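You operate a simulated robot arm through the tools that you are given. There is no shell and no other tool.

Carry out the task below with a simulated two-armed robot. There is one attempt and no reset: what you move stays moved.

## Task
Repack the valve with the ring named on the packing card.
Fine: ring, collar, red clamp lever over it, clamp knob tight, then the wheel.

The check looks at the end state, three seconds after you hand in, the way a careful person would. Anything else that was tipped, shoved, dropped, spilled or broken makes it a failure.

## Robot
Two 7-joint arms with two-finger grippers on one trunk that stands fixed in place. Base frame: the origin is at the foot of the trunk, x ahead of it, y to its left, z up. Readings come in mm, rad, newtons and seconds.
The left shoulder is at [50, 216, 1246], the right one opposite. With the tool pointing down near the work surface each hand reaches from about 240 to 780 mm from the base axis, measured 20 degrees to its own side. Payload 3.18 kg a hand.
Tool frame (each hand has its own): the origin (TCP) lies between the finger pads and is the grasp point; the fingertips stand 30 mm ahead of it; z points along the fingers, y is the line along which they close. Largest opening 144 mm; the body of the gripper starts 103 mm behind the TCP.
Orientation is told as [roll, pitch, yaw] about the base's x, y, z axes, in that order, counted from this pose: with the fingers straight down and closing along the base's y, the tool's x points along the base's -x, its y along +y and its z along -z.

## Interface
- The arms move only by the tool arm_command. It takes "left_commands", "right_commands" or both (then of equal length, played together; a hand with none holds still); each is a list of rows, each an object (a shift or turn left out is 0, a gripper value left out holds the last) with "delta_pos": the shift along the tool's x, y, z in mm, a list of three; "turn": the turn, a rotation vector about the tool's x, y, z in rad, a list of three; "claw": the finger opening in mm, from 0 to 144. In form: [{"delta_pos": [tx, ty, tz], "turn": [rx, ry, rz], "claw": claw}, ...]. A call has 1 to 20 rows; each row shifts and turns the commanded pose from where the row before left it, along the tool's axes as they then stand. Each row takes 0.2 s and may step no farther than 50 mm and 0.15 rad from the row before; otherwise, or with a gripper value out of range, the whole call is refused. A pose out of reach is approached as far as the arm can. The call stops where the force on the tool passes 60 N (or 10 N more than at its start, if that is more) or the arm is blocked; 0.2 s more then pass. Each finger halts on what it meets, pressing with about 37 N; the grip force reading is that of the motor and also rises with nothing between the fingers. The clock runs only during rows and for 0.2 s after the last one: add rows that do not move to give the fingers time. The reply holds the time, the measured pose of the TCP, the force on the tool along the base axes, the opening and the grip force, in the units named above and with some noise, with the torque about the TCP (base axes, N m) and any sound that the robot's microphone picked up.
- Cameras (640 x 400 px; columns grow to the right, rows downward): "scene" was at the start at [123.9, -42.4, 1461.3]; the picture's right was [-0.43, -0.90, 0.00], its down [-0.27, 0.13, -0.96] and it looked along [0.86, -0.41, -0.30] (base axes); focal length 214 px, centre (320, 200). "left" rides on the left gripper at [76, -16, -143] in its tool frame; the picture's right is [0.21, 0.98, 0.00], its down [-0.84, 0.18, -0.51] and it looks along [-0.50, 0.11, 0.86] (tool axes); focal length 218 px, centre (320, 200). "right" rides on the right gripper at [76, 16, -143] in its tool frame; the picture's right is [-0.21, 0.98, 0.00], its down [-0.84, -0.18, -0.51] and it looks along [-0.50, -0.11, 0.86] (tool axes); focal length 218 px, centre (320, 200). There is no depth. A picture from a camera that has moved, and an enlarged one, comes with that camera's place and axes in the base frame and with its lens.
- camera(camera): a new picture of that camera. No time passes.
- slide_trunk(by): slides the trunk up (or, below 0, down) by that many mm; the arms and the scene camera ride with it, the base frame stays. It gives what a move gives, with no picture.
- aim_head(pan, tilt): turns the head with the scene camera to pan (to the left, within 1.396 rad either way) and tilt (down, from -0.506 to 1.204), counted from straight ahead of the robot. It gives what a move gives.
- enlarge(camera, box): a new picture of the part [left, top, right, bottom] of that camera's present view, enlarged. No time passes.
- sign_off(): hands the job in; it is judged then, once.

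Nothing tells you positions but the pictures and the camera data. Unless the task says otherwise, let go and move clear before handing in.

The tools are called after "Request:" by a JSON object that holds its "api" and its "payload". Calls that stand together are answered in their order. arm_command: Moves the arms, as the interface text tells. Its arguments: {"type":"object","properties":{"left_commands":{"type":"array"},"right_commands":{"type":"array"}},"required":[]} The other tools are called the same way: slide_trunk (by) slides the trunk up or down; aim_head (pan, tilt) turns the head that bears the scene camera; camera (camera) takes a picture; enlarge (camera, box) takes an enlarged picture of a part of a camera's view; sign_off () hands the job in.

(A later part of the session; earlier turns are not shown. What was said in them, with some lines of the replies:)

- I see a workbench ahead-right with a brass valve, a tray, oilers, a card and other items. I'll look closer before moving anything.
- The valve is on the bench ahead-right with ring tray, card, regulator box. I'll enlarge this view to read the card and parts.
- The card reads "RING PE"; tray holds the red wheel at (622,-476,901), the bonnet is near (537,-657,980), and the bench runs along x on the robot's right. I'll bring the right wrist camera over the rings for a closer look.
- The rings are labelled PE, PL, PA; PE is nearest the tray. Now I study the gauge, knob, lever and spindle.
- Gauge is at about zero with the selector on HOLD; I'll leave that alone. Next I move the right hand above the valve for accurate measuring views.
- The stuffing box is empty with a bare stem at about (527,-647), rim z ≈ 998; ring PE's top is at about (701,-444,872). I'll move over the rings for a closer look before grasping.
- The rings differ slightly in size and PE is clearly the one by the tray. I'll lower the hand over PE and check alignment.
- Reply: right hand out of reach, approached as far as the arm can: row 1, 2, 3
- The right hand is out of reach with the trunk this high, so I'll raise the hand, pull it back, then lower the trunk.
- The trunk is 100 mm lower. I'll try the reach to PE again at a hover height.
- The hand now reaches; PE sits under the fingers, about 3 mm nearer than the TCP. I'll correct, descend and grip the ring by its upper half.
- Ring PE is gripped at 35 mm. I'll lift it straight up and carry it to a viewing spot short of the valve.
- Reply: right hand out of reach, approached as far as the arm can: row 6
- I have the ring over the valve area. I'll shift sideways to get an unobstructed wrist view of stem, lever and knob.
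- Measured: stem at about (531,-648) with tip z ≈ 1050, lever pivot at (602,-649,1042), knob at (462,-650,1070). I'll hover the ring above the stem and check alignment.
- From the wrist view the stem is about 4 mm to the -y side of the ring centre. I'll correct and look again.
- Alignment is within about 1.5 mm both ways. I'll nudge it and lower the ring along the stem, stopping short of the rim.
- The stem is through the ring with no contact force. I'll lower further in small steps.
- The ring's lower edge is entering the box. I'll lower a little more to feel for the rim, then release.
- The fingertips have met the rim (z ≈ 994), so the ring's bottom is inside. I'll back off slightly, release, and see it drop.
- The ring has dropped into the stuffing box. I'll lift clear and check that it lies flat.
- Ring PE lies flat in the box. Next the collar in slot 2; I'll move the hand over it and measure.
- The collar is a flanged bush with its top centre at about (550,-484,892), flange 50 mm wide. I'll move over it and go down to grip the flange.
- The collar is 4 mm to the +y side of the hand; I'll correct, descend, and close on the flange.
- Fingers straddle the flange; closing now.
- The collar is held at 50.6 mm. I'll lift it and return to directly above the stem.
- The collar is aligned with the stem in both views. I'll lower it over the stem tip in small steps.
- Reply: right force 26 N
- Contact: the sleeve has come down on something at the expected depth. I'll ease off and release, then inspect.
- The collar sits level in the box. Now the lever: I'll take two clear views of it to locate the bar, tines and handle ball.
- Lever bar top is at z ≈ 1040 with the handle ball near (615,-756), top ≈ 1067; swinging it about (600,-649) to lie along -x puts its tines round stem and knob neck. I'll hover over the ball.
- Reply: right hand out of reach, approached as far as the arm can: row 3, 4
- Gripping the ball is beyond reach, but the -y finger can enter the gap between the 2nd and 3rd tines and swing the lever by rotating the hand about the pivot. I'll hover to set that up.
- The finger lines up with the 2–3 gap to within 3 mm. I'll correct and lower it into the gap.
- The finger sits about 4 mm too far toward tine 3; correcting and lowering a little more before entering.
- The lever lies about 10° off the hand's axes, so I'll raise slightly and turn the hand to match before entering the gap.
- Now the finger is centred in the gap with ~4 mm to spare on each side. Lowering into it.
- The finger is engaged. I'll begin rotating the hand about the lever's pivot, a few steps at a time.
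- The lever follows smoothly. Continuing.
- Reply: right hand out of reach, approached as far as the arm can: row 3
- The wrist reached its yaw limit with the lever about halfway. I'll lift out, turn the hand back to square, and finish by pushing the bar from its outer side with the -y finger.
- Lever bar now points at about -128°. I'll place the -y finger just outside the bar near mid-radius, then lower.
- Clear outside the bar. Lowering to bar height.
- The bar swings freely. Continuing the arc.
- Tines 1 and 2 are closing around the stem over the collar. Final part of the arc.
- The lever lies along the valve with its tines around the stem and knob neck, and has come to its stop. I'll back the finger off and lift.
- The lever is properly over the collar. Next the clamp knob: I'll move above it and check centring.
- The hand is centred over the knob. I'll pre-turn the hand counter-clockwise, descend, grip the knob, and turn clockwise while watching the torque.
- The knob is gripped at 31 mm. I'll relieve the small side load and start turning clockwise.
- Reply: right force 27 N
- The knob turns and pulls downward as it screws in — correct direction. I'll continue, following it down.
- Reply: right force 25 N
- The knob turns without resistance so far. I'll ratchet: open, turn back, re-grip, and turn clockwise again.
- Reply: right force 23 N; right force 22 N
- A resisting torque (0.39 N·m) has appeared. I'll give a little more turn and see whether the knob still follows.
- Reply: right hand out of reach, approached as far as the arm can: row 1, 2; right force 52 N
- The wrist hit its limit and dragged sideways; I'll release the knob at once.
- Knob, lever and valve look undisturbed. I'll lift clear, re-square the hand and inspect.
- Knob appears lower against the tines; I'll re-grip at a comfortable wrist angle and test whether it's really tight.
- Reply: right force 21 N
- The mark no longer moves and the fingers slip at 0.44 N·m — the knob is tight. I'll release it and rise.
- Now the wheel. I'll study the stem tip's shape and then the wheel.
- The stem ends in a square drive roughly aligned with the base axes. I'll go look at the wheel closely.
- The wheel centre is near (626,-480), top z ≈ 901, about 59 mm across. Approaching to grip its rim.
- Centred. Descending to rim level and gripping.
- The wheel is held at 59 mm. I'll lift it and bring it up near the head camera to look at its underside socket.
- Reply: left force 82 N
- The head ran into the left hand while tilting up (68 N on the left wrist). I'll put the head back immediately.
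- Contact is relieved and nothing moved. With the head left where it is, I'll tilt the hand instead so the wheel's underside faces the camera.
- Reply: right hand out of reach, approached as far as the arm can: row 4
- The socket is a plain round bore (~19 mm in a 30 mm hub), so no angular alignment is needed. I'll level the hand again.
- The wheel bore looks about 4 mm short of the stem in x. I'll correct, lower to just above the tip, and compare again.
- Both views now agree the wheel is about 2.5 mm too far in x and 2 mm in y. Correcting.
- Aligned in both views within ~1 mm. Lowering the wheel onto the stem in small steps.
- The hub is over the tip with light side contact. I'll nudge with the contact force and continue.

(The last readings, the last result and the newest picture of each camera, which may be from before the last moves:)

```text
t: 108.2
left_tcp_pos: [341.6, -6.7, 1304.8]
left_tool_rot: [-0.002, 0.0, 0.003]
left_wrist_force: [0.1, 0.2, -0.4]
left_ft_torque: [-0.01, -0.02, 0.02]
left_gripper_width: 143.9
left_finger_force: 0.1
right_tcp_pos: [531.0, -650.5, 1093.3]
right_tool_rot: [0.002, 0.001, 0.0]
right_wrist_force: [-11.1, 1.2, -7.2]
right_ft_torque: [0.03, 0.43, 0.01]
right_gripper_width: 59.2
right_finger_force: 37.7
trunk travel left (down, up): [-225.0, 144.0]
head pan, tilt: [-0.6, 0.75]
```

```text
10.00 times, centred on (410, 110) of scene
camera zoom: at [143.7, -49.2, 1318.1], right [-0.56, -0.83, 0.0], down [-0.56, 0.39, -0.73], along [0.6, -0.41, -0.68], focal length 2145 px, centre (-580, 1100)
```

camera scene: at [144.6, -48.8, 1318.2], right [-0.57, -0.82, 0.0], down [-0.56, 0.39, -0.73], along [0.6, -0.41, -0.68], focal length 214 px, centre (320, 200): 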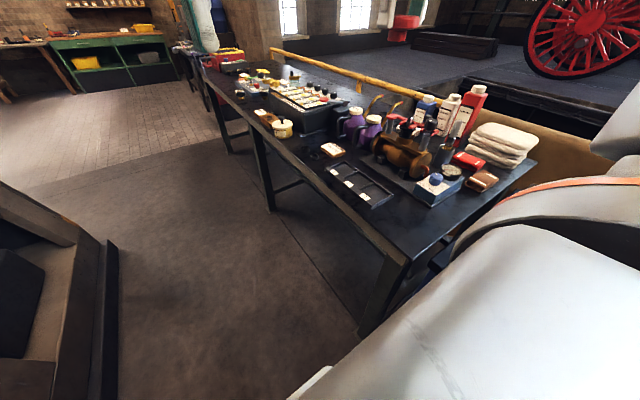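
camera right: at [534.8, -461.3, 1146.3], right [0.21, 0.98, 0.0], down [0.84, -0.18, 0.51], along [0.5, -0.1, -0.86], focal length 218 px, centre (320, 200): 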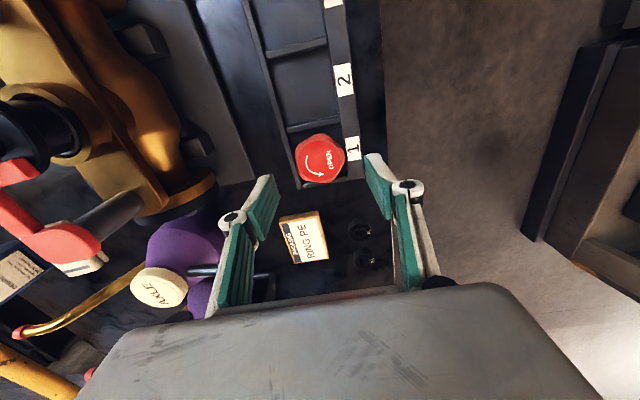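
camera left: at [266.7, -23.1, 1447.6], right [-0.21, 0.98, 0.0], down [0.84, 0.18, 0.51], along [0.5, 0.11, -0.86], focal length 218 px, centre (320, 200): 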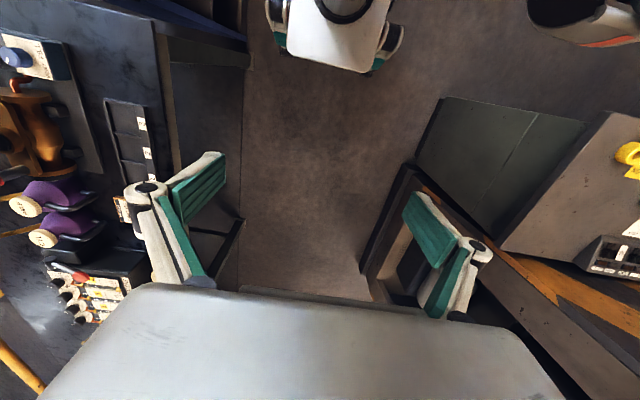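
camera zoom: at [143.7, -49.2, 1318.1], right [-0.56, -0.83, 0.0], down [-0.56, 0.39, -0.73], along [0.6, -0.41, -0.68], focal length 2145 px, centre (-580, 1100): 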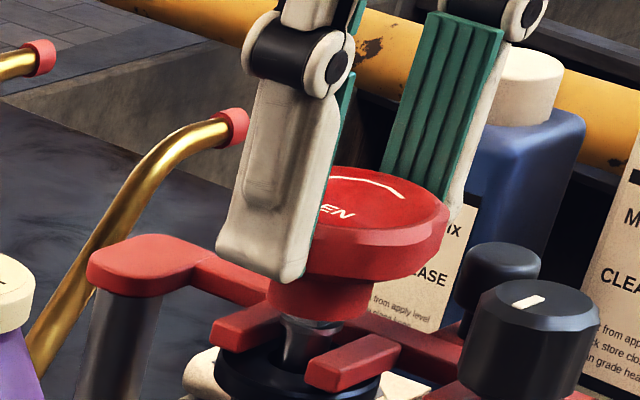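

It has slipped over the square. Relieving the side force and lowering until seated.

Request:
{"api": "arm_command", "payload": {"right_commands": [{"delta_pos": [1.2, 0, 0]}, {"delta_pos": [0, 0, 2]}, {"delta_pos": [0, 0, 2]}, {}]}}

Request:
{"api": "enlarge", "payload": {"camera": "scene", "box": [390, 90, 430, 130]}}

```text
t: 109.2
left_tcp_pos: [341.1, -6.5, 1305.6]
left_tool_rot: [-0.002, -0.002, 0.002]
left_wrist_force: [0.4, 0.3, -0.8]
left_ft_torque: [0.0, 0.0, 0.0]
left_gripper_width: 143.7
left_finger_force: 0.0
right_tcp_pos: [530.1, -650.9, 1092.0]
right_tool_rot: [0.002, -0.004, 0.0]
right_wrist_force: [-9.6, 0.2, 1.3]
right_ft_torque: [0.03, 0.38, 0.02]
right_gripper_width: 59.2
right_finger_force: 36.4
trunk travel left (down, up): [-225.0, 144.0]
head pan, tilt: [-0.6, 0.75]
```

```text
10.00 times, centred on (410, 110) of scene
camera zoom: at [143.3, -48.6, 1318.4], right [-0.56, -0.83, 0.0], down [-0.56, 0.39, -0.73], along [0.6, -0.41, -0.68], focal length 2145 px, centre (-580, 1100)
```

zoom: 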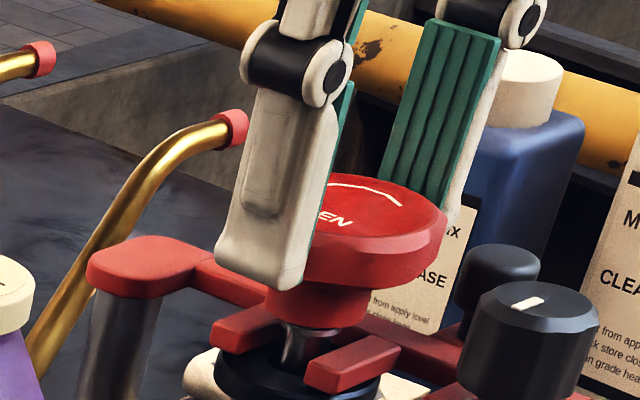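

Request:
{"api": "arm_command", "payload": {"right_commands": [{"delta_pos": [1.0, 0, 0]}, {"delta_pos": [0, 0, 2]}, {"delta_pos": [0, 0, 2]}, {}]}}

Request:
{"api": "enlarge", "payload": {"camera": "scene", "box": [390, 90, 430, 130]}}

Request:
{"api": "camera", "payload": {"camera": "right"}}

```text
t: 110.2
left_tcp_pos: [341.5, -6.7, 1305.7]
left_tool_rot: [-0.002, 0.0, 0.004]
left_wrist_force: [-0.6, 0.5, -0.2]
left_ft_torque: [0.01, -0.02, 0.02]
left_gripper_width: 143.9
left_finger_force: 0.1
right_tcp_pos: [530.1, -649.3, 1089.2]
right_tool_rot: [-0.003, -0.007, 0.003]
right_wrist_force: [1.0, -3.1, 13.6]
right_ft_torque: [0.0, 0.0, 0.0]
right_gripper_width: 59.0
right_finger_force: 37.4
trunk travel left (down, up): [-225.0, 144.0]
head pan, tilt: [-0.6, 0.75]
```

```text
10.00 times, centred on (410, 110) of scene
camera zoom: at [143.5, -48.0, 1318.6], right [-0.56, -0.83, 0.0], down [-0.56, 0.38, -0.73], along [0.6, -0.41, -0.68], focal length 2145 px, centre (-580, 1100)
```

zoom: 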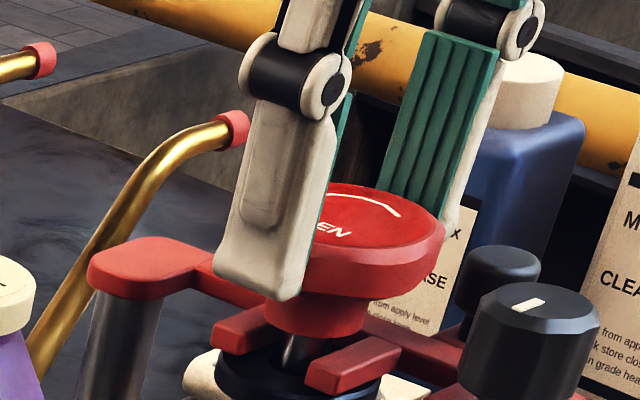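

```text
taken
camera right: at [451.6, -633.4, 1230.1], right [0.21, 0.98, 0.0], down [0.84, -0.18, 0.51], along [0.5, -0.11, -0.86], focal length 218 px, centre (320, 200)
```

right: 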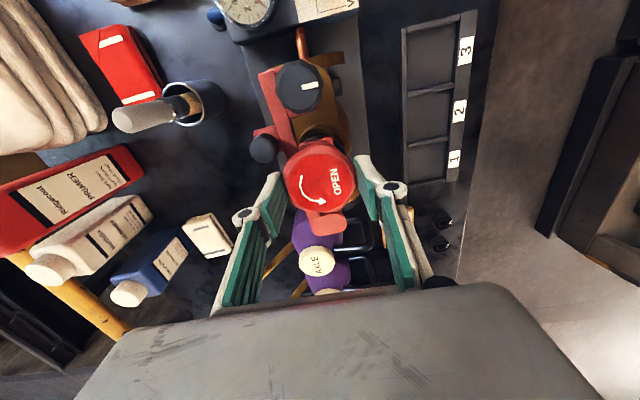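

The wheel has seated (17 N upward). I'll ease off, release and rise.

Request:
{"api": "arm_command", "payload": {"right_commands": [{"delta_pos": [0, 0, -1.5]}, {"claw": 76}, {}, {"delta_pos": [0, 0, -20]}, {"delta_pos": [0, 0, -40]}, {}]}}

Request:
{"api": "camera", "payload": {"camera": "right"}}

Request:
{"api": "enlarge", "payload": {"camera": "scene", "box": [380, 90, 440, 150]}}

Request:
{"api": "enlarge", "payload": {"camera": "right", "box": [240, 70, 400, 220]}}

```text
t: 111.6
left_tcp_pos: [343.7, -7.4, 1305.0]
left_tool_rot: [-0.002, -0.001, 0.003]
left_wrist_force: [0.1, 0.3, 0.2]
left_ft_torque: [0.01, 0.01, 0.01]
left_gripper_width: 144.0
left_finger_force: 0.1
right_tcp_pos: [530.1, -651.8, 1148.4]
right_tool_rot: [0.003, -0.003, 0.0]
right_wrist_force: [0.0, -0.1, -0.3]
right_ft_torque: [0.03, -0.01, -0.01]
right_gripper_width: 76.2
right_finger_force: 0.1
trunk travel left (down, up): [-225.0, 144.0]
head pan, tilt: [-0.6, 0.75]
```

```text
taken
camera right: at [453.0, -635.1, 1290.1], right [0.21, 0.98, 0.0], down [0.84, -0.18, 0.51], along [0.5, -0.1, -0.86], focal length 218 px, centre (320, 200)
```

right: 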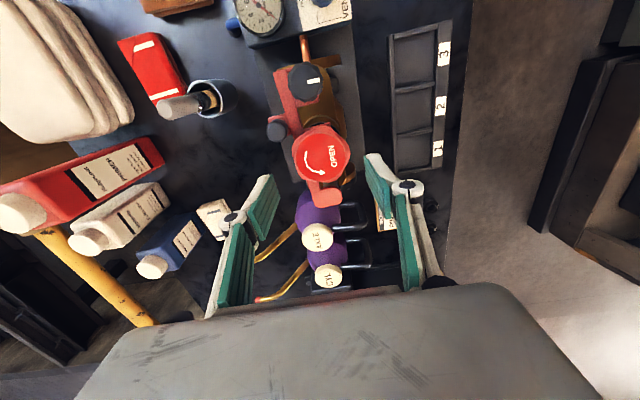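

```text
6.67 times, centred on (410, 120) of scene
camera zoom: at [144.9, -49.1, 1318.0], right [-0.56, -0.83, 0.0], down [-0.56, 0.39, -0.73], along [0.6, -0.41, -0.68], focal length 1430 px, centre (-280, 733)
```

zoom: 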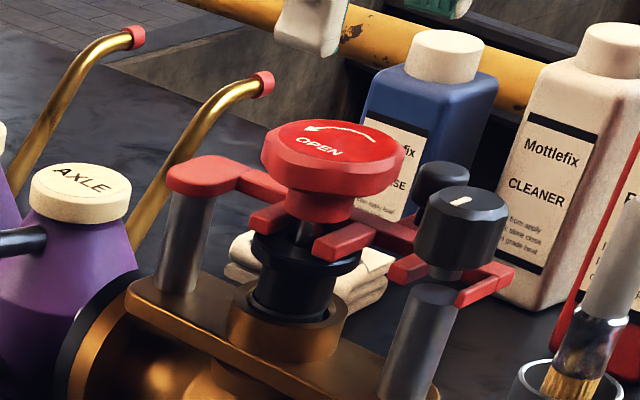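

```text
2.67 times, centred on (320, 145) of right
camera zoom: at [453.0, -635.1, 1290.1], right [0.21, 0.98, 0.0], down [0.84, -0.18, 0.51], along [0.5, -0.1, -0.86], focal length 582 px, centre (320, 347)
```

zoom: 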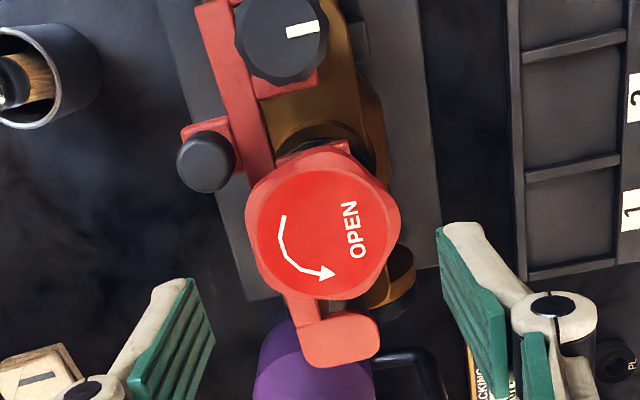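

Request:
{"api": "enlarge", "payload": {"camera": "scene", "box": [393, 100, 423, 132]}}

Request:
{"api": "enlarge", "payload": {"camera": "right", "box": [290, 100, 360, 190]}}

Request:
{"api": "enlarge", "payload": {"camera": "left", "box": [0, 90, 80, 190]}}

```text
12.50 times, centred on (408, 116) of scene
camera zoom: at [144.9, -49.1, 1318.0], right [-0.56, -0.83, 0.0], down [-0.56, 0.39, -0.73], along [0.6, -0.41, -0.68], focal length 2681 px, centre (-780, 1250)
```

zoom: 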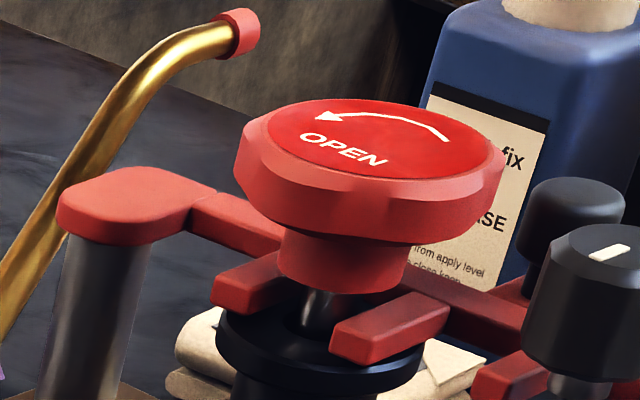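

```text
4.44 times, centred on (325, 145) of right
camera zoom: at [453.0, -635.1, 1290.1], right [0.21, 0.98, 0.0], down [0.84, -0.18, 0.51], along [0.5, -0.1, -0.86], focal length 970 px, centre (298, 444)
```

zoom: 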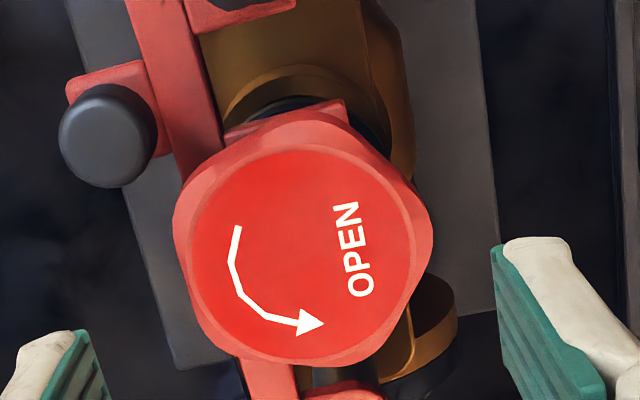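

```text
4.00 times, centred on (40, 140) of left
camera zoom: at [266.7, -23.4, 1448.3], right [-0.21, 0.98, 0.0], down [0.84, 0.18, 0.51], along [0.5, 0.11, -0.86], focal length 873 px, centre (1440, 440)
```

zoom: 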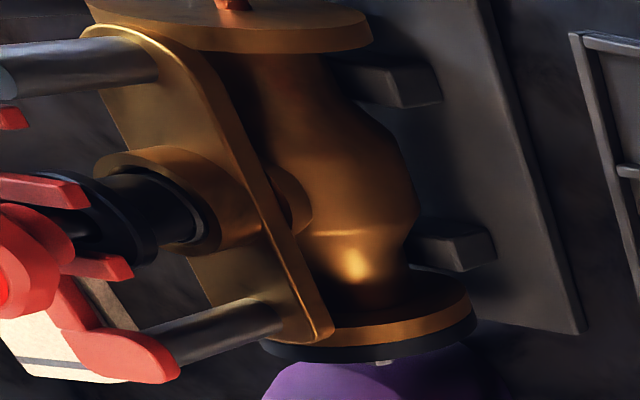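

Request:
{"api": "enlarge", "payload": {"camera": "scene", "box": [385, 95, 435, 145]}}

Request:
{"api": "enlarge", "payload": {"camera": "scene", "box": [412, 108, 442, 138]}}

```text
8.00 times, centred on (410, 120) of scene
camera zoom: at [144.9, -49.1, 1318.0], right [-0.56, -0.83, 0.0], down [-0.56, 0.39, -0.73], along [0.6, -0.41, -0.68], focal length 1716 px, centre (-400, 840)
```

zoom: 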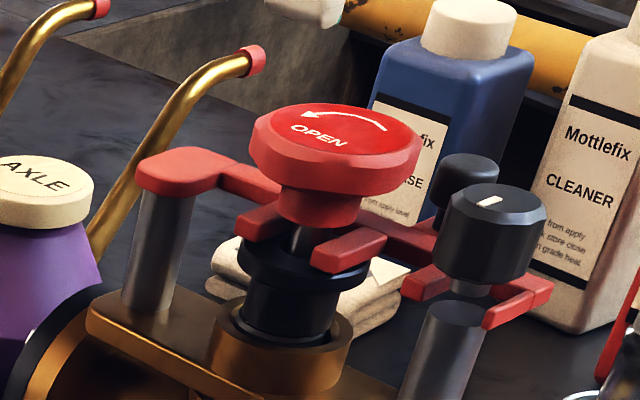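

```text
13.33 times, centred on (427, 123) of scene
camera zoom: at [144.9, -49.1, 1318.0], right [-0.56, -0.83, 0.0], down [-0.56, 0.39, -0.73], along [0.6, -0.41, -0.68], focal length 2860 px, centre (-1107, 1227)
```

zoom: 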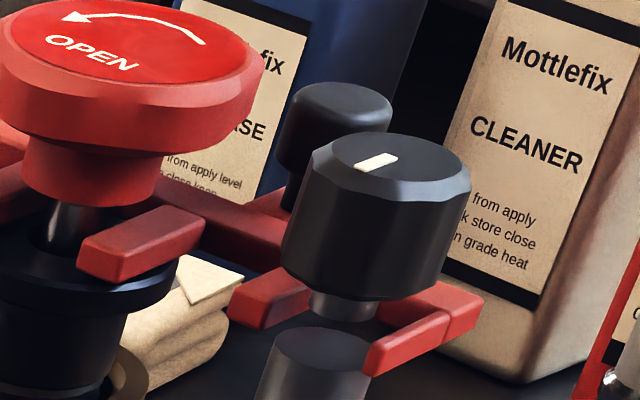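

Ring, collar, lever, knob and wheel are all in place and the wheel sits level. I'll retract the right hand clear and make a final check.

Request:
{"api": "arm_command", "payload": {"right_commands": [{"delta_pos": [20, 40, -15]}, {"delta_pos": [20, 40, -15]}, {"delta_pos": [20, 40, -15]}, {"delta_pos": [20, 40, -15]}, {"delta_pos": [20, 40, -15]}, {"delta_pos": [20, 40, -15]}, {}]}}

Request:
{"api": "camera", "payload": {"camera": "scene"}}

Request:
{"api": "enlarge", "payload": {"camera": "scene", "box": [300, 80, 540, 230]}}

Request:
{"api": "camera", "payload": {"camera": "right"}}

```text
t: 113.2
left_tcp_pos: [342.9, -7.1, 1305.4]
left_tool_rot: [0.0, 0.0, 0.001]
left_wrist_force: [0.5, -0.9, -0.4]
left_ft_torque: [0.04, 0.01, -0.07]
left_gripper_width: 143.9
left_finger_force: 0.1
right_tcp_pos: [408.1, -409.4, 1240.8]
right_tool_rot: [0.001, -0.002, 0.001]
right_wrist_force: [0.4, -1.2, -0.3]
right_ft_torque: [0.02, 0.01, 0.03]
right_gripper_width: 76.0
right_finger_force: 0.1
trunk travel left (down, up): [-225.0, 144.0]
head pan, tilt: [-0.6, 0.75]
```

```text
taken
camera scene: at [144.8, -49.4, 1318.0], right [-0.56, -0.83, 0.0], down [-0.56, 0.39, -0.73], along [0.6, -0.41, -0.68], focal length 214 px, centre (320, 200)
```

scene: 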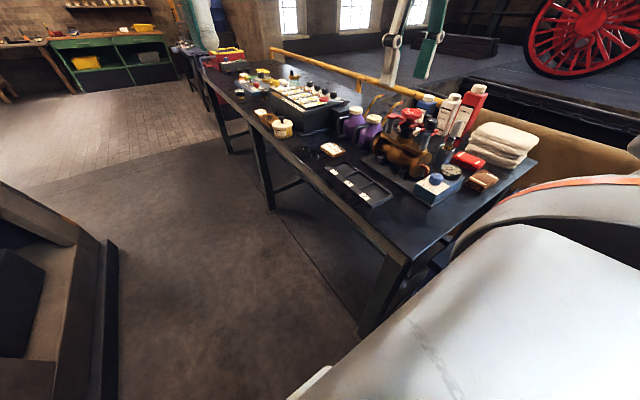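

```text
2.67 times, centred on (420, 155) of scene
camera zoom: at [144.8, -49.4, 1318.0], right [-0.56, -0.83, 0.0], down [-0.56, 0.39, -0.73], along [0.6, -0.41, -0.68], focal length 572 px, centre (53, 320)
```

zoom: 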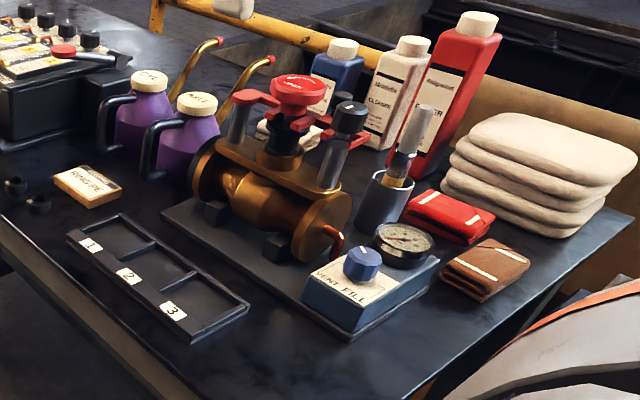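

```text
taken
camera right: at [332.0, -392.4, 1382.8], right [0.21, 0.98, 0.0], down [0.84, -0.18, 0.51], along [0.5, -0.1, -0.86], focal length 218 px, centre (320, 200)
```

right: 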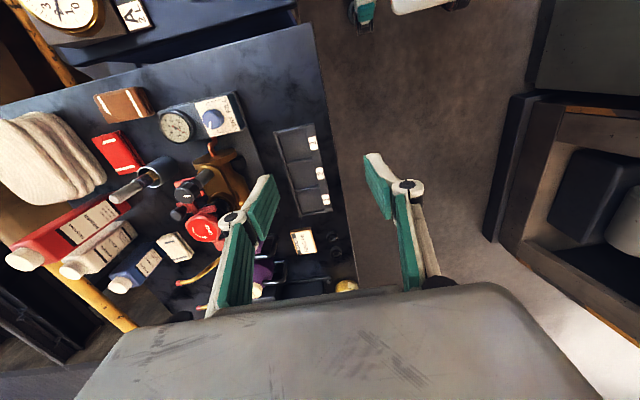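

The valve now has ring PE, the collar, the lever over it, the tightened knob and the wheel fitted. Both hands are clear, nothing else on the bench looks out of place, and I'm handing in.

Request:
{"api": "sign_off", "payload": {}}

```text
The job is handed in.
```

The valve is repacked and handed in. Ring PE and the collar are in the stuffing box, the red lever is over the collar, the clamp knob is tight, and the wheel is on the stem.

- **Clamp knob:** it turned about 217° clockwise, then stopped. On a second try it didn't move, and the fingers slipped at about 0.44 N·m. I take that as tight, though it is also as much torque as the grip can apply.
- **Lever:** after tightening it sits about 3 mm off where I first swung it. Its tines are still around the stem and the neck of the knob.
- **Wheel:** it has a plain round bore and sits level, with the hub down at the level of the lever tines. I did not turn it.

Two things went wrong along the way:

- **Knob dragged sideways:** the right wrist ran out of travel while turning the knob and pulled it sideways with nearly 50 N. I released it at once, and the valve and lever looked undisturbed.
- **Head bumped the left hand:** tilting the head up pushed it against the left hand with about 80 N. I put the head back straight away, and nothing was moved.

In the last pictures nothing else on the bench looked out of place. Rings PL and PA, the card, the tray and the vent/fill box were not touched.
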